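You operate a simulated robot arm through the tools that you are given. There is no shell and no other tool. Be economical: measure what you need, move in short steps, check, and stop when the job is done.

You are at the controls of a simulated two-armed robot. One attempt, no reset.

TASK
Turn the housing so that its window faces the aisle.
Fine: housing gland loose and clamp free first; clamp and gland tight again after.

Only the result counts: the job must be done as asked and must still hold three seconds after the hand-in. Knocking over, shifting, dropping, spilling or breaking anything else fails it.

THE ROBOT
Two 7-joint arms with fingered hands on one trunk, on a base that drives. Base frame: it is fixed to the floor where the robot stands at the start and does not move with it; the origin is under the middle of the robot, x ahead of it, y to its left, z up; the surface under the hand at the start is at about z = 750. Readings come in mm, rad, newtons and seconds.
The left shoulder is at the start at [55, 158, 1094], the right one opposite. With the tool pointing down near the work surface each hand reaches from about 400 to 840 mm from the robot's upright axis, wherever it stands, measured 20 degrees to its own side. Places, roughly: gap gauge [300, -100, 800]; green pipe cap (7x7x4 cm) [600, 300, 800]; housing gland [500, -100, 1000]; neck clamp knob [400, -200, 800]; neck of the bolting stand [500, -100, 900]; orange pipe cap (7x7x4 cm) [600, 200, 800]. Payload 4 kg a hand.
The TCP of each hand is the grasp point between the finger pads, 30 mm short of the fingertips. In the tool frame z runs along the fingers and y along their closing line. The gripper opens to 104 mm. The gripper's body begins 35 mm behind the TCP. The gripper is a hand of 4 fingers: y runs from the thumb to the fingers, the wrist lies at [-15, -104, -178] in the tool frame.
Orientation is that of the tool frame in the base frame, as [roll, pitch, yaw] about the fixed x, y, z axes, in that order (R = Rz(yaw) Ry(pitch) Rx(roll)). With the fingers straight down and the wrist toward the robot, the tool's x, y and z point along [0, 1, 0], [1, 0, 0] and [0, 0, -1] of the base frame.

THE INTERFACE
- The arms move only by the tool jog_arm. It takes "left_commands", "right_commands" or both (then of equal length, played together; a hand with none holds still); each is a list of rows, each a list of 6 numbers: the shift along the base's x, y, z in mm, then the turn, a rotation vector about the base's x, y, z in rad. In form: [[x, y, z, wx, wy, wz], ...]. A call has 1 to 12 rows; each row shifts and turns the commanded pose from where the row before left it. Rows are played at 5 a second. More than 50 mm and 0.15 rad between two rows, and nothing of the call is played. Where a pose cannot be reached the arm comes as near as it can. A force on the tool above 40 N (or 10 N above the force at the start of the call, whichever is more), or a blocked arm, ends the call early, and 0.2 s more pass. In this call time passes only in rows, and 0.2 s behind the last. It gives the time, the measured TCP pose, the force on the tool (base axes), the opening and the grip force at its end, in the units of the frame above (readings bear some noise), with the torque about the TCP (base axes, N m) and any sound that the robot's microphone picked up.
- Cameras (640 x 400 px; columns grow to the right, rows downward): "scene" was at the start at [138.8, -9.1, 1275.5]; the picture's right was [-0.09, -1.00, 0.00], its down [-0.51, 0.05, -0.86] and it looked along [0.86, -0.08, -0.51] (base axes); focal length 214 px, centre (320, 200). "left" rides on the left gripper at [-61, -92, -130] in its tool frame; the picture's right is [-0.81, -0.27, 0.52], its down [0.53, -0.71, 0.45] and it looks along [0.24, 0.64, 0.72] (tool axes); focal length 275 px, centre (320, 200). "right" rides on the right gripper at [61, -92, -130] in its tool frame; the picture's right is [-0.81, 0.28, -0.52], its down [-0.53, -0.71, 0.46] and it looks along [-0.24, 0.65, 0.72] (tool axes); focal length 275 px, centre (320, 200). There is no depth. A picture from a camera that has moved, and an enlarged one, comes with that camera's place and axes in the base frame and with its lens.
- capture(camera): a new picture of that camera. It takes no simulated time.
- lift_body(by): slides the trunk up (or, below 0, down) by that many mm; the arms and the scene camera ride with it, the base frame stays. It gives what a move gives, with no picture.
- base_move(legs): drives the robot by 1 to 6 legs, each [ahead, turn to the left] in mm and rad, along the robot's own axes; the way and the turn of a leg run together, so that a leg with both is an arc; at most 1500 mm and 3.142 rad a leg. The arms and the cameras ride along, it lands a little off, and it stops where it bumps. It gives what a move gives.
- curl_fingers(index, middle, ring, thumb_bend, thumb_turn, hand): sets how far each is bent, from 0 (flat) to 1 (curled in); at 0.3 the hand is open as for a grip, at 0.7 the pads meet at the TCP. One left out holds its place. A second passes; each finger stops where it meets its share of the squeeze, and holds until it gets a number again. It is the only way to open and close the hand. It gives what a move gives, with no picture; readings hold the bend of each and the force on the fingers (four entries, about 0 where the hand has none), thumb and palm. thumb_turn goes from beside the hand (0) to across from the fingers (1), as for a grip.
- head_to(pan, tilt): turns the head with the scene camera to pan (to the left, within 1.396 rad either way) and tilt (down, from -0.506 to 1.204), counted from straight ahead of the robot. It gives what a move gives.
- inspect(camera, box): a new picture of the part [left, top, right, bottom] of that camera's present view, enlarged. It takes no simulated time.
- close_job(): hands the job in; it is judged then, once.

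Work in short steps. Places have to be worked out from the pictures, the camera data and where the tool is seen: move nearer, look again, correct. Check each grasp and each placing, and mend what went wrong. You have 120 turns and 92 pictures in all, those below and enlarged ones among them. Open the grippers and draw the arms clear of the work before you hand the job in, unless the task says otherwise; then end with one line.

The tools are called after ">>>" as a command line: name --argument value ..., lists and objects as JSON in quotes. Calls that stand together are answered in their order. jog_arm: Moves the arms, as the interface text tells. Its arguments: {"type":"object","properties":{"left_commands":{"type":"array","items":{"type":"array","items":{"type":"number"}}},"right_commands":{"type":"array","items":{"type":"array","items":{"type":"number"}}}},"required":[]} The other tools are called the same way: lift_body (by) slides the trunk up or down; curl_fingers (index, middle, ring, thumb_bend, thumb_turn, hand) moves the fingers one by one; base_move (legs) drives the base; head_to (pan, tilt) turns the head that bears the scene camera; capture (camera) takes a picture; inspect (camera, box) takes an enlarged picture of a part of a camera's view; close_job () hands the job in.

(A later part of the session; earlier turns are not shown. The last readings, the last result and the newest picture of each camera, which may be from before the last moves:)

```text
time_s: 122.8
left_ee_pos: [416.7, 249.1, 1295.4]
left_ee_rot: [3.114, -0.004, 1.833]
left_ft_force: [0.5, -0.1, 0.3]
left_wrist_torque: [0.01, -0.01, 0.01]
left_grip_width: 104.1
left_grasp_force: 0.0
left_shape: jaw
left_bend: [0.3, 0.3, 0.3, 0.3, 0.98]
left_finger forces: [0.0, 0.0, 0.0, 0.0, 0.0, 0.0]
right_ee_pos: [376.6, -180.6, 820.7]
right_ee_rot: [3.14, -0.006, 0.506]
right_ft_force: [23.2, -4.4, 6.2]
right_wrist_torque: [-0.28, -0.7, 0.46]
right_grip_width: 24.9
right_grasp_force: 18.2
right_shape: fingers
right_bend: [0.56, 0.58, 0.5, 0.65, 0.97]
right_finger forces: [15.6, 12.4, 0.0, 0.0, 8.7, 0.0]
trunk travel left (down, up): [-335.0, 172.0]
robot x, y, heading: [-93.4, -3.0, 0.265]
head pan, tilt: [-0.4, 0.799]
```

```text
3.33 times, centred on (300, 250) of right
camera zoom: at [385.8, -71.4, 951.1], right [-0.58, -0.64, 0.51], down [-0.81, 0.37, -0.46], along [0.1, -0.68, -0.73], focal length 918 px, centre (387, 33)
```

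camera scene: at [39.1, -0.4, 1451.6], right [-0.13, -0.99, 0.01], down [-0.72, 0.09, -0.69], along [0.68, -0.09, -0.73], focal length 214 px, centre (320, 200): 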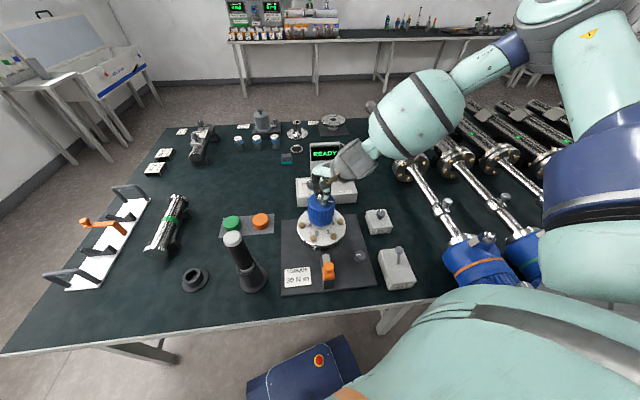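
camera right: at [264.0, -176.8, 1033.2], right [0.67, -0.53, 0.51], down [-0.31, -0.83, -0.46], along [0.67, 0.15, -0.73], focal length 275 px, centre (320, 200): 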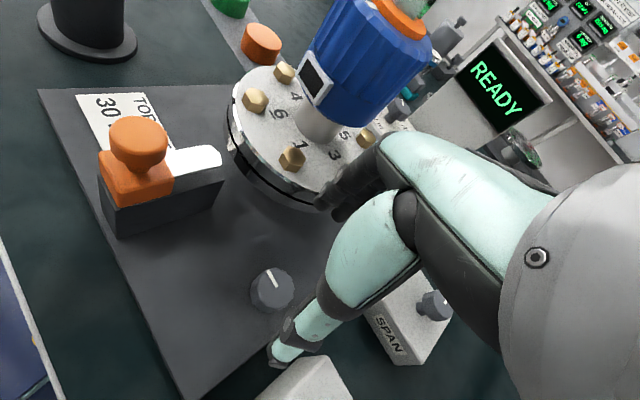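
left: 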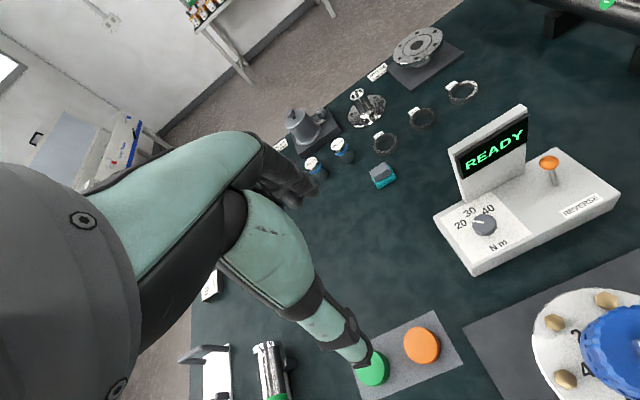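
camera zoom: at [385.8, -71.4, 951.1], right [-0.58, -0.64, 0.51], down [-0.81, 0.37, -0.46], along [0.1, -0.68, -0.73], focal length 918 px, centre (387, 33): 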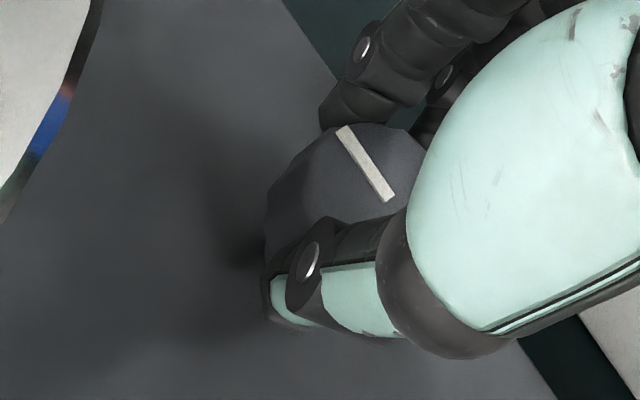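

Identical to the earlier tight state (pointer 0°, 0.46 N·m): clamp tight. Release, go up and over to the gland (yaw ~2.39 to match the flats).

>>> curl_fingers --hand "right" --index 0.3 --middle 0.3 --ring 0.3 --thumb_bend 0.3

>>> jog_arm --right_commands '[[0, 0, 45, 0, 0, 0.1], [0, 0, 45, 0, 0, 0.1]]'

>>> lift_body --by 165

>>> jog_arm --right_commands '[[0, 0, 0, 0, 0, 0.14], [0, 0, 0, 0, 0, 0.14], [0, 0, 0, 0, 0, 0.14], [0, 0, 0, 0, 0, 0.14], [0, 0, 0, 0, 0, 0.14], [15, 16, 0, 0, 0, 0.14], [15, 16, 0, 0, 0, 0.14], [15, 16, 0, 0, 0, 0.14], [15, 16, 0, 0, 0, 0.14], [15, 16, 0, 0, 0, 0.14], [15, 16, 0, 0, 0, 0.14], [14, 16, 0, 0, 0, 0.14]]'

>>> inspect --camera "right" --box '[180, 180, 380, 330]'

```text
time_s: 123.8
left_ee_pos: [414.7, 250.8, 1295.4]
left_ee_rot: [3.112, -0.003, 1.835]
left_ft_force: [-0.7, 0.1, 0.8]
left_wrist_torque: [-0.01, 0.01, 0.02]
left_grip_width: 104.1
left_grasp_force: 0.1
left_shape: jaw
left_bend: [0.3, 0.3, 0.3, 0.3, 0.98]
left_finger forces: [0.0, 0.0, 0.0, 0.0, 0.0, 0.0]
right_ee_pos: [375.4, -181.6, 820.8]
right_ee_rot: [3.142, -0.004, 0.506]
right_ft_force: [0.0, 0.6, 0.0]
right_wrist_torque: [0.02, -0.03, 0.0]
right_grip_width: 102.8
right_grasp_force: 0.8
right_shape: fingers
right_bend: [0.3, 0.3, 0.3, 0.3, 0.97]
right_finger forces: [0.0, 0.1, 0.4, 0.1, 0.0, 0.1]
trunk travel left (down, up): [-335.0, 172.0]
robot x, y, heading: [-88.0, -5.4, 0.27]
head pan, tilt: [-0.4, 0.799]
```

```text
time_s: 124.4
left_ee_pos: [411.6, 250.2, 1298.0]
left_ee_rot: [3.111, -0.005, 1.833]
left_ft_force: [0.9, -0.3, -0.4]
left_wrist_torque: [0.03, -0.02, 0.0]
left_grip_width: 103.9
left_grasp_force: 0.1
left_shape: jaw
left_bend: [0.3, 0.3, 0.3, 0.3, 0.98]
left_finger forces: [0.0, 0.0, 0.0, 0.1, 0.0, 0.0]
right_ee_pos: [374.3, -181.7, 914.3]
right_ee_rot: [-3.141, -0.003, 0.709]
right_ft_force: [-1.1, 0.0, 0.1]
right_wrist_torque: [0.0, -0.01, -0.02]
right_grip_width: 103.0
right_grasp_force: 0.0
right_shape: fingers
right_bend: [0.3, 0.3, 0.3, 0.3, 0.97]
right_finger forces: [0.0, 0.1, 0.0, 0.0, 0.1, 0.1]
trunk travel left (down, up): [-335.0, 172.0]
robot x, y, heading: [-92.2, -1.5, 0.267]
head pan, tilt: [-0.4, 0.799]
```

```text
time_s: 126.3
left_ee_pos: [413.3, 250.3, 1462.2]
left_ee_rot: [3.113, -0.005, 1.836]
left_ft_force: [1.0, -0.3, -0.4]
left_wrist_torque: [-0.03, -0.01, 0.0]
left_grip_width: 103.8
left_grasp_force: 0.1
left_shape: jaw
left_bend: [0.3, 0.3, 0.3, 0.3, 0.98]
left_finger forces: [0.0, 0.0, 0.0, 0.1, 0.1, 0.0]
right_ee_pos: [375.9, -181.9, 1078.1]
right_ee_rot: [3.14, -0.004, 0.704]
right_ft_force: [-0.9, 1.2, -0.3]
right_wrist_torque: [-0.04, 0.01, -0.03]
right_grip_width: 102.8
right_grasp_force: 0.0
right_shape: fingers
right_bend: [0.3, 0.3, 0.3, 0.3, 0.97]
right_finger forces: [0.0, 0.1, 0.1, 0.1, 0.1, 0.0]
trunk travel left (down, up): [-500.0, 7.0]
robot x, y, heading: [-90.5, -2.5, 0.27]
head pan, tilt: [-0.4, 0.799]
```

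```text
time_s: 128.9
left_ee_pos: [414.1, 250.8, 1461.1]
left_ee_rot: [3.112, -0.004, 1.835]
left_ft_force: [0.2, 0.3, -0.7]
left_wrist_torque: [-0.01, 0.0, 0.0]
left_grip_width: 103.6
left_grasp_force: 0.0
left_shape: jaw
left_bend: [0.3, 0.3, 0.3, 0.3, 0.98]
left_finger forces: [0.1, 0.1, 0.0, 0.0, 0.0, 0.0]
right_ee_pos: [483.5, -69.3, 1079.7]
right_ee_rot: [3.14, -0.005, 2.388]
right_ft_force: [-0.5, 0.1, 0.1]
right_wrist_torque: [-0.01, 0.02, 0.01]
right_grip_width: 102.8
right_grasp_force: 0.1
right_shape: fingers
right_bend: [0.3, 0.3, 0.3, 0.3, 0.97]
right_finger forces: [0.1, 0.0, 0.0, 0.0, 0.1, 0.0]
trunk travel left (down, up): [-500.0, 7.0]
robot x, y, heading: [-90.9, -3.9, 0.269]
head pan, tilt: [-0.4, 0.799]
```

```text
2.67 times, centred on (280, 255) of right
camera zoom: at [376.2, -93.4, 1209.6], right [0.78, -0.36, 0.51], down [-0.1, -0.88, -0.46], along [0.62, 0.31, -0.72], focal length 734 px, centre (427, 53)
```

zoom: 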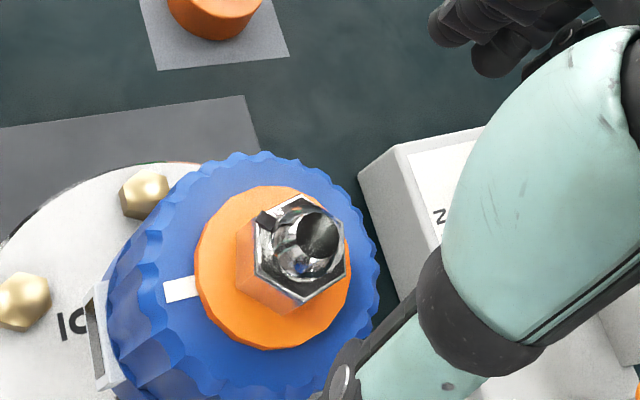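

Flats best match yaw ~2.3. Descend to z ~1016 and grip the nut.

>>> jog_arm --right_commands '[[-1, 2, -30, 0, 0, -0.06], [0, 0, -34, 0, 0, 0]]'

>>> curl_fingers --hand "right" --index 0.75 --middle 0.75 --ring 0.5 --thumb_bend 0.75

>>> jog_arm --right_commands '[[0, 0, 0, 0, 0, -0.12], [0, 0, 0, 0, 0, -0.12], [0, 0, 0, 0, 0, -0.12], [0, 0, 0, 0, 0, -0.12], [0, 0, 0, 0, 0, -0.12], [0, 0, 0, 0, 0, -0.12]]'

>>> inspect --camera "right" --box '[180, 180, 380, 330]'

```text
time_s: 129.5
left_ee_pos: [415.6, 251.2, 1460.4]
left_ee_rot: [3.114, -0.004, 1.834]
left_ft_force: [-0.2, -0.9, 0.2]
left_wrist_torque: [0.01, 0.01, -0.02]
left_grip_width: 103.7
left_grasp_force: 0.0
left_shape: jaw
left_bend: [0.3, 0.3, 0.3, 0.3, 0.98]
left_finger forces: [0.0, 0.0, 0.1, 0.0, 0.1, 0.0]
right_ee_pos: [482.0, -66.8, 1013.8]
right_ee_rot: [3.14, -0.004, 2.327]
right_ft_force: [0.2, 0.1, 0.4]
right_wrist_torque: [-0.03, 0.02, 0.0]
right_grip_width: 103.2
right_grasp_force: 0.1
right_shape: fingers
right_bend: [0.3, 0.3, 0.3, 0.3, 0.97]
right_finger forces: [0.1, 0.1, 0.1, 0.1, 0.0, 0.0]
trunk travel left (down, up): [-500.0, 7.0]
robot x, y, heading: [-91.6, -4.8, 0.264]
head pan, tilt: [-0.4, 0.799]
```

```text
time_s: 130.5
left_ee_pos: [415.2, 249.9, 1462.5]
left_ee_rot: [3.111, -0.004, 1.836]
left_ft_force: [-0.1, -0.2, -0.5]
left_wrist_torque: [-0.01, -0.01, -0.04]
left_grip_width: 103.7
left_grasp_force: 0.1
left_shape: jaw
left_bend: [0.3, 0.3, 0.3, 0.3, 0.98]
left_finger forces: [0.0, 0.0, 0.1, 0.1, 0.0, 0.1]
right_ee_pos: [482.0, -68.2, 1015.1]
right_ee_rot: [3.139, -0.005, 2.324]
right_ft_force: [2.0, -1.2, 0.4]
right_wrist_torque: [0.0, 0.02, 0.02]
right_grip_width: 26.4
right_grasp_force: 15.4
right_shape: fingers
right_bend: [0.59, 0.65, 0.5, 0.62, 0.96]
right_finger forces: [9.3, 6.7, 0.0, 0.0, 14.7, 0.0]
trunk travel left (down, up): [-500.0, 7.0]
robot x, y, heading: [-92.4, 0.7, 0.269]
head pan, tilt: [-0.4, 0.799]
```

```text
time_s: 131.9
left_ee_pos: [412.8, 250.2, 1461.7]
left_ee_rot: [3.112, -0.003, 1.835]
left_ft_force: [0.1, -0.7, 0.0]
left_wrist_torque: [-0.01, -0.03, -0.03]
left_grip_width: 104.2
left_grasp_force: 0.0
left_shape: jaw
left_bend: [0.3, 0.3, 0.3, 0.3, 0.98]
left_finger forces: [0.0, 0.1, 0.0, 0.0, 0.0, 0.0]
right_ee_pos: [478.1, -67.5, 1015.4]
right_ee_rot: [3.14, -0.004, 1.601]
right_ft_force: [1.5, -4.0, 10.8]
right_wrist_torque: [-0.05, -0.01, 0.12]
right_grip_width: 26.6
right_grasp_force: 17.8
right_shape: fingers
right_bend: [0.59, 0.65, 0.5, 0.62, 0.97]
right_finger forces: [9.3, 9.8, 0.1, 0.1, 15.9, 0.0]
trunk travel left (down, up): [-500.0, 7.0]
robot x, y, heading: [-90.1, -5.6, 0.27]
head pan, tilt: [-0.4, 0.799]
```

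```text
2.67 times, centred on (280, 255) of right
camera zoom: at [384.0, -9.8, 1145.0], right [0.3, -0.8, 0.51], down [-0.7, -0.55, -0.46], along [0.65, -0.22, -0.72], focal length 734 px, centre (427, 53)
```

zoom: 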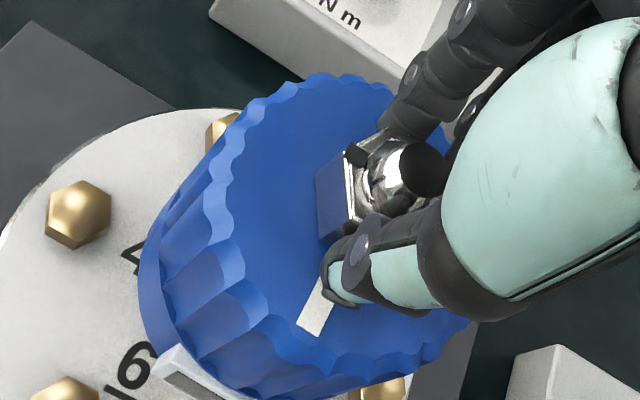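

The orange ring has disappeared and the window held its place. I regrip one hex step back to drive it fully tight by torque.

>>> curl_fingers --hand "right" --index 0.3 --middle 0.3 --ring 0.3 --thumb_bend 0.3

>>> jog_arm --right_commands '[[2, 0, 10, 0, 0, 0.13], [1, 0, 0, 0, 0, 0.13], [0, 0, 0, 0, 0, 0.13], [0, 0, 0, 0, 0, 0.13], [0, 0, 0, 0, 0, 0.13], [0, 0, 0, 0, 0, 0.13], [0, 0, 0, 0, 0, 0.13], [0, 0, -12, 0, 0, 0.13]]'

>>> curl_fingers --hand "right" --index 0.75 --middle 0.75 --ring 0.5 --thumb_bend 0.75

>>> jog_arm --right_commands '[[0, 0, 0, 0, 0, -0.1], [0, 0, 0, 0, 0, -0.1], [0, 0, 0, 0, 0, -0.1], [0, 0, 0, 0, 0, -0.1]]'

```text
time_s: 132.9
left_ee_pos: [414.2, 251.3, 1462.2]
left_ee_rot: [3.112, -0.004, 1.833]
left_ft_force: [0.6, 0.2, 0.2]
left_wrist_torque: [0.0, 0.0, 0.0]
left_grip_width: 103.9
left_grasp_force: 0.0
left_shape: jaw
left_bend: [0.3, 0.3, 0.3, 0.3, 0.98]
left_finger forces: [0.0, 0.0, 0.0, 0.1, 0.0, 0.0]
right_ee_pos: [479.5, -67.2, 1014.0]
right_ee_rot: [3.14, -0.006, 1.608]
right_ft_force: [-0.1, 0.5, 1.1]
right_wrist_torque: [-0.01, -0.01, 0.0]
right_grip_width: 102.7
right_grasp_force: 0.0
right_shape: fingers
right_bend: [0.3, 0.3, 0.3, 0.3, 0.97]
right_finger forces: [0.1, 0.0, 0.0, 0.0, 0.0, 0.0]
trunk travel left (down, up): [-500.0, 7.0]
robot x, y, heading: [-90.0, 1.6, 0.268]
head pan, tilt: [-0.4, 0.799]
```

```text
time_s: 134.7
left_ee_pos: [414.0, 251.3, 1462.0]
left_ee_rot: [3.111, -0.004, 1.834]
left_ft_force: [-0.3, 0.1, 0.0]
left_wrist_torque: [-0.05, 0.05, -0.04]
left_grip_width: 104.1
left_grasp_force: 0.0
left_shape: jaw
left_bend: [0.3, 0.3, 0.3, 0.3, 0.98]
left_finger forces: [0.0, 0.0, 0.1, 0.0, 0.1, 0.0]
right_ee_pos: [482.5, -70.0, 1011.5]
right_ee_rot: [3.141, -0.007, 2.648]
right_ft_force: [0.6, -0.6, -1.0]
right_wrist_torque: [-0.01, -0.03, 0.01]
right_grip_width: 102.7
right_grasp_force: 0.1
right_shape: fingers
right_bend: [0.3, 0.3, 0.3, 0.3, 0.97]
right_finger forces: [0.1, 0.0, 0.1, 0.0, 0.0, 0.0]
trunk travel left (down, up): [-500.0, 7.0]
robot x, y, heading: [-90.3, -1.8, 0.265]
head pan, tilt: [-0.4, 0.799]
```

```text
time_s: 135.7
left_ee_pos: [413.7, 252.1, 1461.9]
left_ee_rot: [3.113, -0.004, 1.835]
left_ft_force: [-0.1, -0.3, 0.2]
left_wrist_torque: [-0.02, 0.04, 0.03]
left_grip_width: 103.9
left_grasp_force: 0.0
left_shape: jaw
left_bend: [0.3, 0.3, 0.3, 0.3, 0.98]
left_finger forces: [0.0, 0.0, 0.1, 0.0, 0.0, 0.0]
right_ee_pos: [482.1, -67.6, 1012.6]
right_ee_rot: [3.139, -0.002, 2.646]
right_ft_force: [5.4, 3.0, 5.6]
right_wrist_torque: [0.33, -0.35, 0.04]
right_grip_width: 27.2
right_grasp_force: 17.2
right_shape: fingers
right_bend: [0.59, 0.48, 0.5, 0.63, 0.97]
right_finger forces: [9.9, 10.5, 0.1, 0.0, 12.5, 0.0]
trunk travel left (down, up): [-500.0, 7.0]
robot x, y, heading: [-94.8, -0.7, 0.268]
head pan, tilt: [-0.4, 0.799]
```

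```text
time_s: 136.7
left_ee_pos: [413.2, 251.2, 1461.7]
left_ee_rot: [3.111, -0.003, 1.834]
left_ft_force: [0.3, 0.1, 0.3]
left_wrist_torque: [-0.01, -0.05, 0.01]
left_grip_width: 104.1
left_grasp_force: 0.1
left_shape: jaw
left_bend: [0.3, 0.3, 0.3, 0.3, 0.98]
left_finger forces: [0.0, 0.0, 0.1, 0.1, 0.0, 0.0]
right_ee_pos: [481.1, -67.7, 1013.0]
right_ee_rot: [3.141, -0.006, 2.244]
right_ft_force: [0.1, 1.0, 3.7]
right_wrist_torque: [0.24, -0.23, 0.33]
right_grip_width: 26.9
right_grasp_force: 16.5
right_shape: fingers
right_bend: [0.59, 0.48, 0.5, 0.63, 1.0]
right_finger forces: [7.7, 10.7, 0.0, 0.0, 14.8, 0.1]
trunk travel left (down, up): [-500.0, 7.0]
robot x, y, heading: [-90.5, -2.7, 0.272]
head pan, tilt: [-0.4, 0.799]
```

Torque climbed to 0.33 (though the middle finger may rest on the housing rim). I look.

>>> inspect --camera "right" --box '[180, 180, 380, 330]'

```text
2.67 times, centred on (280, 255) of right
camera zoom: at [370.8, -77.3, 1143.2], right [0.72, -0.46, 0.51], down [-0.23, -0.86, -0.46], along [0.65, 0.21, -0.73], focal length 734 px, centre (427, 53)
```

zoom: 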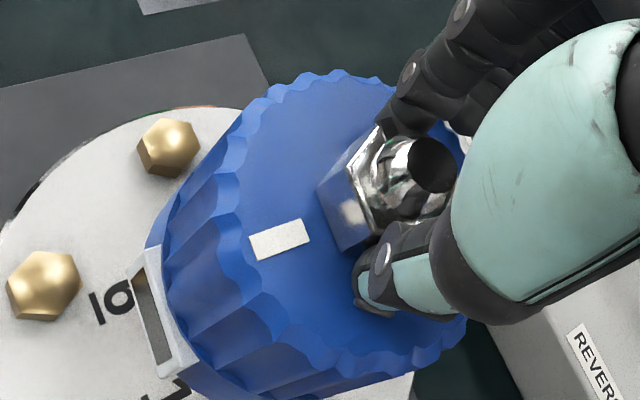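

The nut mark stays ~95°, so that grip slipped rather than turned (middle finger was caught on the rim). I regrip 4 mm higher at yaw 2.65 and test the tightness again.

>>> curl_fingers --hand "right" --index 0.3 --middle 0.3 --ring 0.3 --thumb_bend 0.3

>>> jog_arm --right_commands '[[0, 0, 5, 0, 0, 0.13], [0, 0, 0, 0, 0, 0.13], [1, 1, 0, 0, 0, 0.13]]'

>>> curl_fingers --hand "right" --index 0.8 --middle 0.8 --ring 0.5 --thumb_bend 0.8

>>> jog_arm --right_commands '[[0, 0, 0, 0, 0, -0.1], [0, 0, 0, 0, 0, -0.1], [0, 0, 0, 0, 0, -0.1]]'

>>> inspect --camera "right" --box '[180, 180, 380, 330]'

```text
time_s: 137.7
left_ee_pos: [414.1, 250.1, 1461.9]
left_ee_rot: [3.112, -0.004, 1.834]
left_ft_force: [0.4, -0.2, -0.3]
left_wrist_torque: [0.0, 0.02, -0.01]
left_grip_width: 103.9
left_grasp_force: 0.0
left_shape: jaw
left_bend: [0.3, 0.3, 0.3, 0.3, 0.98]
left_finger forces: [0.0, 0.1, 0.0, 0.0, 0.0, 0.0]
right_ee_pos: [482.1, -67.1, 1012.7]
right_ee_rot: [3.139, -0.006, 2.247]
right_ft_force: [-0.4, -0.4, 0.1]
right_wrist_torque: [0.01, 0.0, -0.05]
right_grip_width: 102.5
right_grasp_force: 0.0
right_shape: fingers
right_bend: [0.3, 0.3, 0.3, 0.3, 0.98]
right_finger forces: [0.0, 0.1, 0.0, 0.1, 0.0, 0.0]
trunk travel left (down, up): [-500.0, 7.0]
robot x, y, heading: [-89.5, -4.9, 0.274]
head pan, tilt: [-0.4, 0.799]
```

```text
time_s: 138.5
left_ee_pos: [413.7, 250.7, 1461.6]
left_ee_rot: [3.113, -0.004, 1.833]
left_ft_force: [-0.1, -0.6, -0.1]
left_wrist_torque: [0.02, 0.02, 0.01]
left_grip_width: 103.9
left_grasp_force: 0.0
left_shape: jaw
left_bend: [0.3, 0.3, 0.3, 0.3, 0.98]
left_finger forces: [0.0, 0.0, 0.1, 0.0, 0.1, 0.0]
right_ee_pos: [482.5, -67.8, 1017.5]
right_ee_rot: [-3.141, -0.005, 2.637]
right_ft_force: [0.3, 0.5, 1.2]
right_wrist_torque: [-0.04, 0.03, 0.01]
right_grip_width: 102.7
right_grasp_force: 0.1
right_shape: fingers
right_bend: [0.3, 0.3, 0.3, 0.3, 0.98]
right_finger forces: [0.0, 0.1, 0.0, 0.0, 0.0, 0.0]
trunk travel left (down, up): [-500.0, 7.0]
robot x, y, heading: [-91.1, -0.7, 0.271]
head pan, tilt: [-0.4, 0.799]
```

```text
time_s: 139.5
left_ee_pos: [413.8, 251.1, 1461.7]
left_ee_rot: [3.112, -0.004, 1.835]
left_ft_force: [0.2, 0.7, 0.5]
left_wrist_torque: [-0.03, 0.0, 0.02]
left_grip_width: 104.0
left_grasp_force: 0.1
left_shape: jaw
left_bend: [0.3, 0.3, 0.3, 0.3, 0.98]
left_finger forces: [0.0, 0.0, 0.0, 0.0, 0.0, 0.1]
right_ee_pos: [483.7, -67.5, 1017.2]
right_ee_rot: [3.141, -0.005, 2.632]
right_ft_force: [1.7, -1.7, 0.5]
right_wrist_torque: [-0.06, -0.07, 0.13]
right_grip_width: 26.4
right_grasp_force: 18.6
right_shape: fingers
right_bend: [0.59, 0.66, 0.5, 0.63, 0.97]
right_finger forces: [9.7, 7.8, 0.1, 0.0, 19.1, 0.1]
trunk travel left (down, up): [-500.0, 7.0]
robot x, y, heading: [-92.0, 0.8, 0.273]
head pan, tilt: [-0.4, 0.799]
```

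```text
time_s: 140.3
left_ee_pos: [414.1, 249.4, 1461.3]
left_ee_rot: [3.111, -0.005, 1.835]
left_ft_force: [0.4, 0.1, -0.4]
left_wrist_torque: [-0.01, -0.01, 0.03]
left_grip_width: 104.0
left_grasp_force: 0.1
left_shape: jaw
left_bend: [0.3, 0.3, 0.3, 0.3, 0.98]
left_finger forces: [0.0, 0.0, 0.0, 0.0, 0.0, 0.0]
right_ee_pos: [482.7, -67.3, 1016.4]
right_ee_rot: [3.141, -0.005, 2.334]
right_ft_force: [-0.1, -4.6, 0.0]
right_wrist_torque: [-0.07, 0.05, 0.16]
right_grip_width: 26.3
right_grasp_force: 17.2
right_shape: fingers
right_bend: [0.59, 0.67, 0.5, 0.64, 0.99]
right_finger forces: [8.3, 6.2, 0.0, 0.0, 18.5, 0.0]
trunk travel left (down, up): [-500.0, 7.0]
robot x, y, heading: [-92.6, -2.5, 0.27]
head pan, tilt: [-0.4, 0.799]
```

```text
2.67 times, centred on (280, 255) of right
camera zoom: at [374.0, -87.7, 1147.5], right [0.76, -0.4, 0.51], down [-0.15, -0.88, -0.46], along [0.63, 0.27, -0.73], focal length 734 px, centre (427, 53)
```

zoom: 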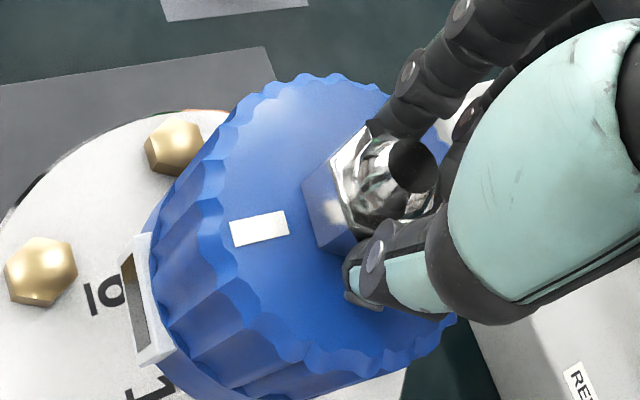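

The nut appears not to follow (hand compliance at 0.16). I turn a further 0.3 rad to see the torque build.

>>> jog_arm --right_commands '[[0, 0, 0, 0, 0, -0.1], [0, 0, 0, 0, 0, -0.1], [0, 0, 0, 0, 0, -0.1]]'

>>> jog_arm --right_commands '[[0, 0, 0, 0, 0, -0.1], [0, 0, 0, 0, 0, -0.1]]'

>>> inspect --camera "right" --box '[180, 180, 380, 330]'

```text
time_s: 141.1
left_ee_pos: [412.6, 250.1, 1462.1]
left_ee_rot: [3.111, -0.003, 1.835]
left_ft_force: [0.0, 0.2, -0.1]
left_wrist_torque: [0.02, -0.01, -0.01]
left_grip_width: 103.9
left_grasp_force: 0.1
left_shape: jaw
left_bend: [0.3, 0.3, 0.3, 0.3, 0.98]
left_finger forces: [0.0, 0.0, 0.1, 0.1, 0.0, 0.1]
right_ee_pos: [483.0, -66.8, 1017.1]
right_ee_rot: [3.141, -0.006, 2.033]
right_ft_force: [-1.1, -6.6, -0.1]
right_wrist_torque: [-0.08, 0.01, 0.25]
right_grip_width: 25.6
right_grasp_force: 18.1
right_shape: fingers
right_bend: [0.6, 0.67, 0.5, 0.64, 1.0]
right_finger forces: [9.0, 6.4, 0.0, 0.0, 19.9, 0.1]
trunk travel left (down, up): [-500.0, 7.0]
robot x, y, heading: [-93.6, -4.2, 0.271]
head pan, tilt: [-0.4, 0.799]
```

```text
time_s: 141.7
left_ee_pos: [413.4, 249.6, 1462.3]
left_ee_rot: [3.112, -0.004, 1.835]
left_ft_force: [-0.4, 0.3, 0.7]
left_wrist_torque: [-0.02, 0.0, 0.03]
left_grip_width: 104.0
left_grasp_force: 0.2
left_shape: jaw
left_bend: [0.3, 0.3, 0.3, 0.3, 0.98]
left_finger forces: [0.0, 0.0, 0.1, 0.0, 0.1, 0.1]
right_ee_pos: [482.7, -68.0, 1017.1]
right_ee_rot: [3.14, -0.005, 1.832]
right_ft_force: [-2.5, -10.1, 2.5]
right_wrist_torque: [-0.25, 0.14, 0.16]
right_grip_width: 24.0
right_grasp_force: 15.1
right_shape: fingers
right_bend: [0.6, 0.72, 0.5, 0.65, 1.0]
right_finger forces: [6.5, 4.7, 0.0, 0.1, 19.4, 0.1]
trunk travel left (down, up): [-500.0, 7.0]
robot x, y, heading: [-90.1, 2.5, 0.27]
head pan, tilt: [-0.4, 0.799]
```

```text
2.67 times, centred on (280, 255) of right
camera zoom: at [377.5, -32.8, 1147.9], right [0.48, -0.71, 0.51], down [-0.55, -0.7, -0.46], along [0.69, -0.06, -0.73], focal length 734 px, centre (427, 53)
```

zoom: 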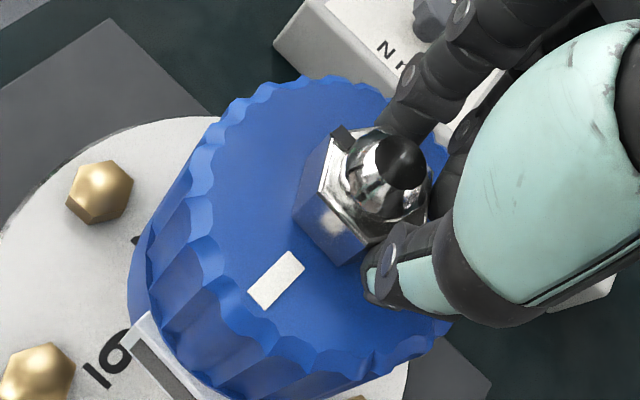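

Mark is now at ~80° i.e. -101° from the tag, matching its original tight relation (~-104°), and the grip slips there. One last regrip on the flats (yaw ~2.44) to confirm the stop.

>>> curl_fingers --hand "right" --index 0.3 --middle 0.3 --ring 0.3 --thumb_bend 0.3

>>> jog_arm --right_commands '[[0, 0, 4, 0, 0, 0.12], [0, 0, 0, 0, 0, 0.12], [0, 0, 0, 0, 0, 0.12], [0, 0, 0, 0, 0, 0.12], [0, 1, -6, 0, 0, 0.12]]'

>>> curl_fingers --hand "right" --index 0.85 --middle 0.85 --ring 0.5 --thumb_bend 0.85

>>> jog_arm --right_commands '[[0, 0, 0, 0, 0, -0.1], [0, 0, 0, 0, 0, -0.1]]'

>>> jog_arm --right_commands '[[0, 0, 0, 0, 0, -0.1], [0, 0, 0, 0, 0, -0.1]]'

>>> jog_arm --right_commands '[[0, 0, 0, 0, 0, -0.1], [0, 0, 0, 0, 0, -0.1]]'

>>> inspect --camera "right" --box '[180, 180, 380, 330]'

```text
time_s: 142.7
left_ee_pos: [414.7, 250.6, 1460.9]
left_ee_rot: [3.113, -0.003, 1.835]
left_ft_force: [0.7, 0.5, -0.5]
left_wrist_torque: [-0.01, -0.01, 0.03]
left_grip_width: 103.9
left_grasp_force: 0.0
left_shape: jaw
left_bend: [0.3, 0.3, 0.3, 0.3, 0.98]
left_finger forces: [0.0, 0.1, 0.0, 0.0, 0.0, 0.0]
right_ee_pos: [482.7, -65.0, 1016.7]
right_ee_rot: [-3.141, -0.003, 1.836]
right_ft_force: [0.0, 0.2, -1.1]
right_wrist_torque: [0.0, -0.01, -0.03]
right_grip_width: 102.7
right_grasp_force: 0.0
right_shape: fingers
right_bend: [0.3, 0.3, 0.3, 0.3, 0.98]
right_finger forces: [0.0, 0.0, 0.0, 0.1, 0.0, 0.0]
trunk travel left (down, up): [-500.0, 7.0]
robot x, y, heading: [-93.0, -1.8, 0.27]
head pan, tilt: [-0.4, 0.799]
```

```text
time_s: 143.9
left_ee_pos: [414.3, 251.5, 1460.4]
left_ee_rot: [3.112, -0.004, 1.835]
left_ft_force: [0.4, 0.3, -0.6]
left_wrist_torque: [-0.01, -0.04, 0.0]
left_grip_width: 103.7
left_grasp_force: 0.1
left_shape: jaw
left_bend: [0.3, 0.3, 0.3, 0.3, 0.98]
left_finger forces: [0.0, 0.0, 0.1, 0.1, 0.1, 0.0]
right_ee_pos: [483.1, -66.4, 1015.4]
right_ee_rot: [3.14, -0.004, 2.44]
right_ft_force: [-0.6, -0.9, 0.0]
right_wrist_torque: [0.0, -0.02, 0.01]
right_grip_width: 102.9
right_grasp_force: 0.0
right_shape: fingers
right_bend: [0.3, 0.3, 0.3, 0.3, 0.98]
right_finger forces: [0.0, 0.0, 0.0, 0.0, 0.0, 0.1]
trunk travel left (down, up): [-500.0, 7.0]
robot x, y, heading: [-88.7, -2.0, 0.272]
head pan, tilt: [-0.4, 0.799]
```

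```text
time_s: 144.9
left_ee_pos: [414.5, 249.5, 1461.5]
left_ee_rot: [3.111, -0.006, 1.835]
left_ft_force: [0.4, -0.5, -0.1]
left_wrist_torque: [-0.01, 0.01, 0.0]
left_grip_width: 103.7
left_grasp_force: 0.1
left_shape: jaw
left_bend: [0.3, 0.3, 0.3, 0.3, 0.98]
left_finger forces: [0.0, 0.0, 0.0, 0.0, 0.0, 0.1]
right_ee_pos: [482.1, -67.2, 1014.5]
right_ee_rot: [3.141, -0.006, 2.435]
right_ft_force: [-4.4, -8.4, -0.2]
right_wrist_torque: [-0.13, -0.04, 0.04]
right_grip_width: 25.8
right_grasp_force: 15.1
right_shape: fingers
right_bend: [0.54, 0.85, 0.5, 0.69, 0.98]
right_finger forces: [10.7, 0.1, 0.0, 0.1, 18.9, 0.0]
trunk travel left (down, up): [-500.0, 7.0]
robot x, y, heading: [-89.6, -3.0, 0.27]
head pan, tilt: [-0.4, 0.799]
```

```text
time_s: 145.5
left_ee_pos: [413.3, 249.7, 1461.7]
left_ee_rot: [3.112, -0.004, 1.835]
left_ft_force: [0.5, -0.3, -1.4]
left_wrist_torque: [0.06, -0.01, -0.03]
left_grip_width: 103.9
left_grasp_force: 0.1
left_shape: jaw
left_bend: [0.3, 0.3, 0.3, 0.3, 0.98]
left_finger forces: [0.0, 0.0, 0.0, 0.1, 0.0, 0.0]
right_ee_pos: [482.1, -66.8, 1015.7]
right_ee_rot: [3.139, -0.005, 2.236]
right_ft_force: [-6.6, -3.8, 0.0]
right_wrist_torque: [-0.02, 0.07, 0.2]
right_grip_width: 25.8
right_grasp_force: 14.4
right_shape: fingers
right_bend: [0.54, 0.85, 0.5, 0.69, 0.99]
right_finger forces: [10.6, 0.0, 0.0, 0.0, 18.2, 0.1]
trunk travel left (down, up): [-500.0, 7.0]
robot x, y, heading: [-90.0, -3.5, 0.267]
head pan, tilt: [-0.4, 0.799]
```

```text
time_s: 146.1
left_ee_pos: [415.8, 251.8, 1461.9]
left_ee_rot: [3.113, -0.001, 1.834]
left_ft_force: [0.1, 0.8, 0.2]
left_wrist_torque: [0.03, 0.02, -0.02]
left_grip_width: 103.8
left_grasp_force: 0.2
left_shape: jaw
left_bend: [0.3, 0.3, 0.3, 0.3, 0.98]
left_finger forces: [0.0, 0.0, 0.0, 0.1, 0.1, 0.1]
right_ee_pos: [484.4, -64.8, 1015.6]
right_ee_rot: [3.14, -0.004, 2.034]
right_ft_force: [-1.3, -0.5, -2.3]
right_wrist_torque: [-0.03, 0.04, -0.04]
right_grip_width: 25.5
right_grasp_force: 15.0
right_shape: fingers
right_bend: [0.5, 0.85, 0.5, 0.73, 0.96]
right_finger forces: [16.0, 0.0, 0.0, 0.0, 14.9, 0.0]
trunk travel left (down, up): [-500.0, 7.0]
robot x, y, heading: [-91.7, -3.5, 0.272]
head pan, tilt: [-0.4, 0.799]
```

```text
time_s: 146.7
left_ee_pos: [412.5, 250.8, 1461.4]
left_ee_rot: [3.111, -0.005, 1.835]
left_ft_force: [-1.0, 0.1, -0.9]
left_wrist_torque: [0.0, 0.0, 0.01]
left_grip_width: 103.8
left_grasp_force: 0.0
left_shape: jaw
left_bend: [0.3, 0.3, 0.3, 0.3, 0.98]
left_finger forces: [0.0, 0.1, 0.1, 0.0, 0.0, 0.0]
right_ee_pos: [482.1, -63.9, 1015.7]
right_ee_rot: [3.139, -0.006, 1.834]
right_ft_force: [-2.0, 0.3, -0.6]
right_wrist_torque: [-0.06, 0.06, 0.09]
right_grip_width: 25.2
right_grasp_force: 15.8
right_shape: fingers
right_bend: [0.5, 0.85, 0.5, 0.73, 0.98]
right_finger forces: [15.5, 0.1, 0.0, 0.0, 16.3, 0.0]
trunk travel left (down, up): [-500.0, 7.0]
robot x, y, heading: [-96.1, -1.2, 0.273]
head pan, tilt: [-0.4, 0.799]
```

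```text
2.67 times, centred on (280, 255) of right
camera zoom: at [377.3, -30.1, 1146.0], right [0.48, -0.71, 0.51], down [-0.55, -0.7, -0.46], along [0.69, -0.06, -0.73], focal length 734 px, centre (427, 53)
```

zoom: 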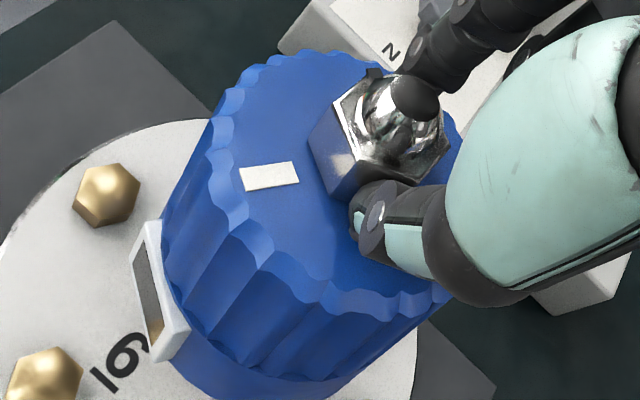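

The housing appears to have been dragged clockwise in this last test. I check with one scene zoom.

>>> inspect --camera "scene" --box '[295, 180, 355, 240]'

```text
6.67 times, centred on (325, 210) of scene
camera zoom: at [38.5, 0.3, 1451.7], right [-0.13, -0.99, 0.01], down [-0.72, 0.09, -0.69], along [0.68, -0.09, -0.73], focal length 1430 px, centre (287, 133)
```

zoom: 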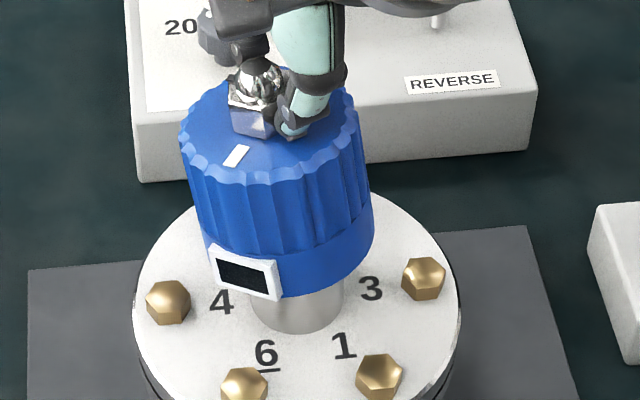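

The housing is leaning on the hand and turned to ~152°: the over-tightening dragged it through the clamp. I will redo it properly: loosen gland, free clamp, turn back, re-clamp, then tighten the gland only to its stop. First release and regrip on the flats (yaw ~1.94).

>>> curl_fingers --hand "right" --index 0.3 --middle 0.3 --ring 0.3 --thumb_bend 0.3

>>> jog_arm --right_commands '[[0, -3, 1, 0, 0, 0.11]]'

>>> inspect --camera "right" --box '[180, 180, 380, 330]'

```text
time_s: 147.7
left_ee_pos: [413.4, 249.6, 1461.6]
left_ee_rot: [3.11, -0.003, 1.835]
left_ft_force: [-0.4, -0.4, -0.1]
left_wrist_torque: [0.01, 0.02, -0.02]
left_grip_width: 103.6
left_grasp_force: 0.1
left_shape: jaw
left_bend: [0.3, 0.3, 0.3, 0.3, 0.98]
left_finger forces: [0.0, 0.1, 0.1, 0.1, 0.0, 0.0]
right_ee_pos: [480.8, -65.0, 1015.9]
right_ee_rot: [-3.141, -0.006, 1.836]
right_ft_force: [-0.2, -0.2, -0.7]
right_wrist_torque: [-0.01, 0.0, -0.02]
right_grip_width: 102.7
right_grasp_force: 0.0
right_shape: fingers
right_bend: [0.3, 0.3, 0.3, 0.3, 0.98]
right_finger forces: [0.1, 0.0, 0.1, 0.0, 0.0, 0.1]
trunk travel left (down, up): [-500.0, 7.0]
robot x, y, heading: [-89.9, -4.4, 0.269]
head pan, tilt: [-0.4, 0.799]
```

```text
time_s: 148.1
left_ee_pos: [413.9, 249.1, 1460.8]
left_ee_rot: [3.112, -0.004, 1.834]
left_ft_force: [-0.6, -0.3, 1.0]
left_wrist_torque: [-0.01, 0.0, 0.02]
left_grip_width: 104.0
left_grasp_force: 0.0
left_shape: jaw
left_bend: [0.3, 0.3, 0.3, 0.3, 0.98]
left_finger forces: [0.1, 0.1, 0.0, 0.0, 0.0, 0.0]
right_ee_pos: [481.3, -68.6, 1016.9]
right_ee_rot: [3.14, -0.005, 1.946]
right_ft_force: [0.6, 0.1, 0.5]
right_wrist_torque: [-0.01, 0.01, 0.0]
right_grip_width: 102.6
right_grasp_force: 0.0
right_shape: fingers
right_bend: [0.3, 0.3, 0.3, 0.3, 0.98]
right_finger forces: [0.1, 0.1, 0.1, 0.1, 0.0, 0.0]
trunk travel left (down, up): [-500.0, 7.0]
robot x, y, heading: [-95.2, -1.4, 0.271]
head pan, tilt: [-0.4, 0.799]
```

```text
2.67 times, centred on (280, 255) of right
camera zoom: at [374.0, -45.9, 1146.9], right [0.55, -0.66, 0.51], down [-0.47, -0.76, -0.46], along [0.69, 0.01, -0.73], focal length 734 px, centre (427, 53)
```

zoom: 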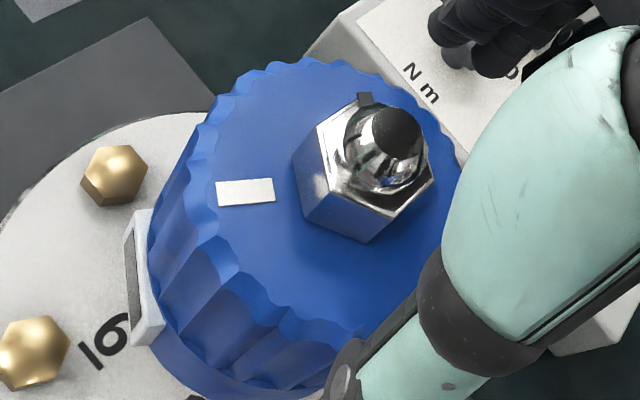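

Hex flats match yaw ~2.0. Grip and loosen counter-clockwise to yaw ~2.75.

>>> jog_arm --right_commands '[[2, 3, -1, 0, 0, 0.04]]'

>>> curl_fingers --hand "right" --index 0.75 --middle 0.75 --ring 0.5 --thumb_bend 0.75

>>> jog_arm --right_commands '[[0, 0, 0, 0, 0, 0.1], [0, 0, 0, 0, 0, 0.1], [0, 0, 0, 0, 0, 0.1], [0, 0, 0, 0, 0, 0.1]]'

>>> jog_arm --right_commands '[[0, 0, 0, 0, 0, 0.1], [0, 0, 0, 0, 0, 0.1], [0, 0, 0, 0, 0, 0.1], [0, 0, 0, 0, 0, 0.1]]'

```text
time_s: 148.5
left_ee_pos: [414.7, 250.8, 1461.4]
left_ee_rot: [3.112, -0.004, 1.834]
left_ft_force: [-0.4, 0.4, 1.0]
left_wrist_torque: [0.01, -0.01, 0.03]
left_grip_width: 104.0
left_grasp_force: 0.0
left_shape: jaw
left_bend: [0.3, 0.3, 0.3, 0.3, 0.98]
left_finger forces: [0.1, 0.1, 0.0, 0.0, 0.0, 0.0]
right_ee_pos: [484.8, -65.9, 1015.0]
right_ee_rot: [3.141, -0.006, 1.985]
right_ft_force: [-0.2, -0.9, 0.6]
right_wrist_torque: [-0.01, -0.03, -0.01]
right_grip_width: 102.7
right_grasp_force: 0.1
right_shape: fingers
right_bend: [0.3, 0.3, 0.3, 0.3, 0.98]
right_finger forces: [0.0, 0.1, 0.1, 0.1, 0.0, 0.1]
trunk travel left (down, up): [-500.0, 7.0]
robot x, y, heading: [-91.4, -2.9, 0.272]
head pan, tilt: [-0.4, 0.799]
```

```text
time_s: 149.5
left_ee_pos: [413.4, 250.0, 1462.6]
left_ee_rot: [3.112, -0.003, 1.836]
left_ft_force: [-0.5, 0.5, 0.4]
left_wrist_torque: [0.0, 0.05, 0.0]
left_grip_width: 103.7
left_grasp_force: 0.1
left_shape: jaw
left_bend: [0.3, 0.3, 0.3, 0.3, 0.98]
left_finger forces: [0.1, 0.1, 0.0, 0.0, 0.0, 0.1]
right_ee_pos: [484.7, -66.2, 1015.3]
right_ee_rot: [3.141, -0.005, 1.985]
right_ft_force: [-0.3, -3.3, 0.2]
right_wrist_torque: [-0.06, 0.0, 0.02]
right_grip_width: 25.3
right_grasp_force: 10.8
right_shape: fingers
right_bend: [0.59, 0.75, 0.5, 0.64, 0.98]
right_finger forces: [9.8, 0.1, 0.0, 0.0, 11.3, 0.0]
trunk travel left (down, up): [-500.0, 7.0]
robot x, y, heading: [-90.7, -3.4, 0.272]
head pan, tilt: [-0.4, 0.799]
```

```text
time_s: 150.5
left_ee_pos: [414.2, 251.8, 1461.6]
left_ee_rot: [3.113, -0.003, 1.834]
left_ft_force: [1.3, 1.0, 0.1]
left_wrist_torque: [0.02, 0.02, 0.04]
left_grip_width: 104.1
left_grasp_force: 0.0
left_shape: jaw
left_bend: [0.3, 0.3, 0.3, 0.3, 0.98]
left_finger forces: [0.0, 0.1, 0.0, 0.0, 0.0, 0.0]
right_ee_pos: [485.0, -65.6, 1015.5]
right_ee_rot: [3.139, -0.005, 2.388]
right_ft_force: [4.8, -0.8, 0.9]
right_wrist_torque: [-0.03, -0.13, -0.06]
right_grip_width: 25.4
right_grasp_force: 10.5
right_shape: fingers
right_bend: [0.57, 0.75, 0.5, 0.66, 0.96]
right_finger forces: [12.3, 0.1, 0.1, 0.1, 9.2, 0.0]
trunk travel left (down, up): [-500.0, 7.0]
robot x, y, heading: [-89.5, -7.4, 0.27]
head pan, tilt: [-0.4, 0.799]
```

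```text
time_s: 151.5
left_ee_pos: [414.4, 250.9, 1461.1]
left_ee_rot: [3.112, -0.004, 1.835]
left_ft_force: [-1.2, 0.4, 0.1]
left_wrist_torque: [-0.03, 0.0, -0.03]
left_grip_width: 103.6
left_grasp_force: 0.1
left_shape: jaw
left_bend: [0.3, 0.3, 0.3, 0.3, 0.98]
left_finger forces: [0.1, 0.0, 0.1, 0.0, 0.0, 0.0]
right_ee_pos: [484.3, -65.4, 1014.6]
right_ee_rot: [3.137, -0.003, 2.786]
right_ft_force: [5.9, 2.7, 1.9]
right_wrist_torque: [0.17, -0.18, -0.18]
right_grip_width: 25.0
right_grasp_force: 11.8
right_shape: fingers
right_bend: [0.55, 0.75, 0.5, 0.67, 0.97]
right_finger forces: [14.4, 0.0, 0.0, 0.0, 8.1, 0.1]
trunk travel left (down, up): [-500.0, 7.0]
robot x, y, heading: [-91.3, -5.0, 0.267]
head pan, tilt: [-0.4, 0.799]
```

The middle finger missed the nut, so I check with one scene zoom whether the nut turned (orange ring) and where the window is.

>>> inspect --camera "scene" --box '[295, 180, 355, 240]'

```text
6.67 times, centred on (325, 210) of scene
camera zoom: at [39.4, 0.0, 1451.6], right [-0.13, -0.99, 0.01], down [-0.72, 0.09, -0.69], along [0.68, -0.09, -0.73], focal length 1430 px, centre (287, 133)
```

zoom: 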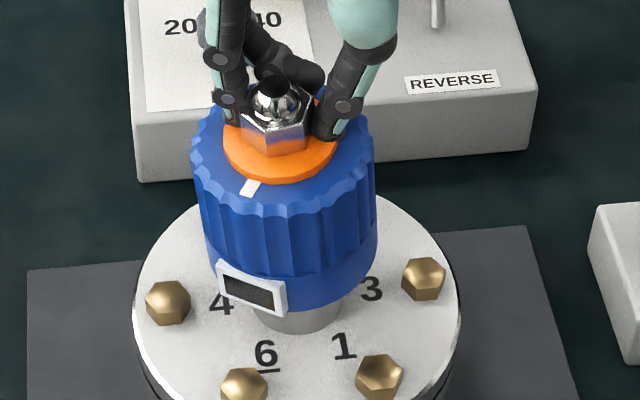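

Orange ring out (gland loose), window at ~150°. Now free the clamp again by the same proven moves (no pictures needed).

>>> curl_fingers --hand "right" --index 0.3 --middle 0.3 --ring 0.3 --thumb_bend 0.3

>>> jog_arm --right_commands '[[0, 0, 30, 0, 0, -0.05], [0, 0, 30, 0, 0, -0.05], [-18, -19, 0, 0, 0, -0.14], [-18, -19, 0, 0, 0, -0.14], [-18, -19, 0, 0, 0, -0.14], [-18, -19, 0, 0, 0, -0.14], [-18, -19, 0, 0, 0, -0.14], [-17, -18, 0, 0, 0, -0.14], [0, 0, 0, 0, 0, -0.14], [0, 0, 0, 0, 0, -0.14], [0, 0, 0, 0, 0, -0.14], [0, 0, 0, 0, 0, -0.14]]'

>>> lift_body --by -165

>>> jog_arm --right_commands '[[0, 0, 0, 0, 0, -0.14], [0, 0, 0, 0, 0, -0.14], [0, 0, 0, 0, 0, -0.14], [0, 0, 0, 0, 0, -0.14], [0, 0, 0, 0, 0, -0.1]]'

```text
time_s: 152.5
left_ee_pos: [412.8, 251.4, 1460.9]
left_ee_rot: [3.112, -0.005, 1.836]
left_ft_force: [0.4, 0.1, -0.7]
left_wrist_torque: [0.01, -0.03, -0.02]
left_grip_width: 104.0
left_grasp_force: 0.1
left_shape: jaw
left_bend: [0.3, 0.3, 0.3, 0.3, 0.98]
left_finger forces: [0.0, 0.0, 0.0, 0.0, 0.1, 0.1]
right_ee_pos: [482.5, -65.6, 1014.2]
right_ee_rot: [3.134, -0.005, 2.786]
right_ft_force: [-0.1, 0.2, -1.4]
right_wrist_torque: [0.01, -0.02, -0.02]
right_grip_width: 102.7
right_grasp_force: 0.1
right_shape: fingers
right_bend: [0.3, 0.3, 0.3, 0.3, 0.98]
right_finger forces: [0.0, 0.0, 0.0, 0.0, 0.0, 0.0]
trunk travel left (down, up): [-500.0, 7.0]
robot x, y, heading: [-90.2, -0.1, 0.27]
head pan, tilt: [-0.4, 0.799]
```

```text
time_s: 155.1
left_ee_pos: [414.0, 251.0, 1462.6]
left_ee_rot: [3.112, -0.004, 1.835]
left_ft_force: [-0.1, -0.3, -0.2]
left_wrist_torque: [0.02, 0.0, 0.02]
left_grip_width: 103.7
left_grasp_force: 0.1
left_shape: jaw
left_bend: [0.3, 0.3, 0.3, 0.3, 0.98]
left_finger forces: [0.0, 0.0, 0.0, 0.1, 0.0, 0.1]
right_ee_pos: [376.5, -195.1, 1067.9]
right_ee_rot: [3.139, -0.005, 1.279]
right_ft_force: [-0.1, -0.9, -0.5]
right_wrist_torque: [0.01, 0.0, -0.04]
right_grip_width: 102.5
right_grasp_force: 0.0
right_shape: fingers
right_bend: [0.3, 0.3, 0.3, 0.3, 0.98]
right_finger forces: [0.1, 0.0, 0.0, 0.0, 0.1, 0.0]
right hand out of reach, approached as far as the arm can: row 1, 2, 10
trunk travel left (down, up): [-500.0, 7.0]
robot x, y, heading: [-91.1, -1.6, 0.274]
head pan, tilt: [-0.4, 0.799]
```

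```text
time_s: 157.0
left_ee_pos: [412.7, 250.8, 1294.9]
left_ee_rot: [3.111, -0.004, 1.834]
left_ft_force: [0.3, -0.8, 0.1]
left_wrist_torque: [0.03, 0.02, -0.02]
left_grip_width: 103.8
left_grasp_force: 0.0
left_shape: jaw
left_bend: [0.3, 0.3, 0.3, 0.3, 0.98]
left_finger forces: [0.0, 0.0, 0.1, 0.0, 0.1, 0.1]
right_ee_pos: [373.7, -196.1, 902.6]
right_ee_rot: [-3.141, -0.005, 1.286]
right_ft_force: [0.8, -0.1, 0.1]
right_wrist_torque: [0.0, -0.02, 0.0]
right_grip_width: 102.7
right_grasp_force: 0.1
right_shape: fingers
right_bend: [0.3, 0.3, 0.3, 0.3, 0.98]
right_finger forces: [0.0, 0.0, 0.0, 0.1, 0.0, 0.0]
trunk travel left (down, up): [-335.0, 172.0]
robot x, y, heading: [-89.4, -1.7, 0.271]
head pan, tilt: [-0.4, 0.799]
```

```text
time_s: 158.2
left_ee_pos: [414.5, 251.1, 1296.3]
left_ee_rot: [3.113, -0.003, 1.834]
left_ft_force: [-0.2, 0.2, -0.3]
left_wrist_torque: [-0.01, 0.01, 0.03]
left_grip_width: 104.0
left_grasp_force: 0.1
left_shape: jaw
left_bend: [0.3, 0.3, 0.3, 0.3, 0.98]
left_finger forces: [0.1, 0.0, 0.0, 0.1, 0.0, 0.0]
right_ee_pos: [374.4, -196.1, 901.9]
right_ee_rot: [-3.141, -0.004, 0.624]
right_ft_force: [0.6, -0.1, -0.7]
right_wrist_torque: [0.0, -0.03, 0.01]
right_grip_width: 102.7
right_grasp_force: 0.0
right_shape: fingers
right_bend: [0.3, 0.3, 0.3, 0.3, 0.98]
right_finger forces: [0.1, 0.1, 0.0, 0.1, 0.0, 0.0]
trunk travel left (down, up): [-335.0, 172.0]
robot x, y, heading: [-92.6, -1.0, 0.27]
head pan, tilt: [-0.4, 0.799]
```

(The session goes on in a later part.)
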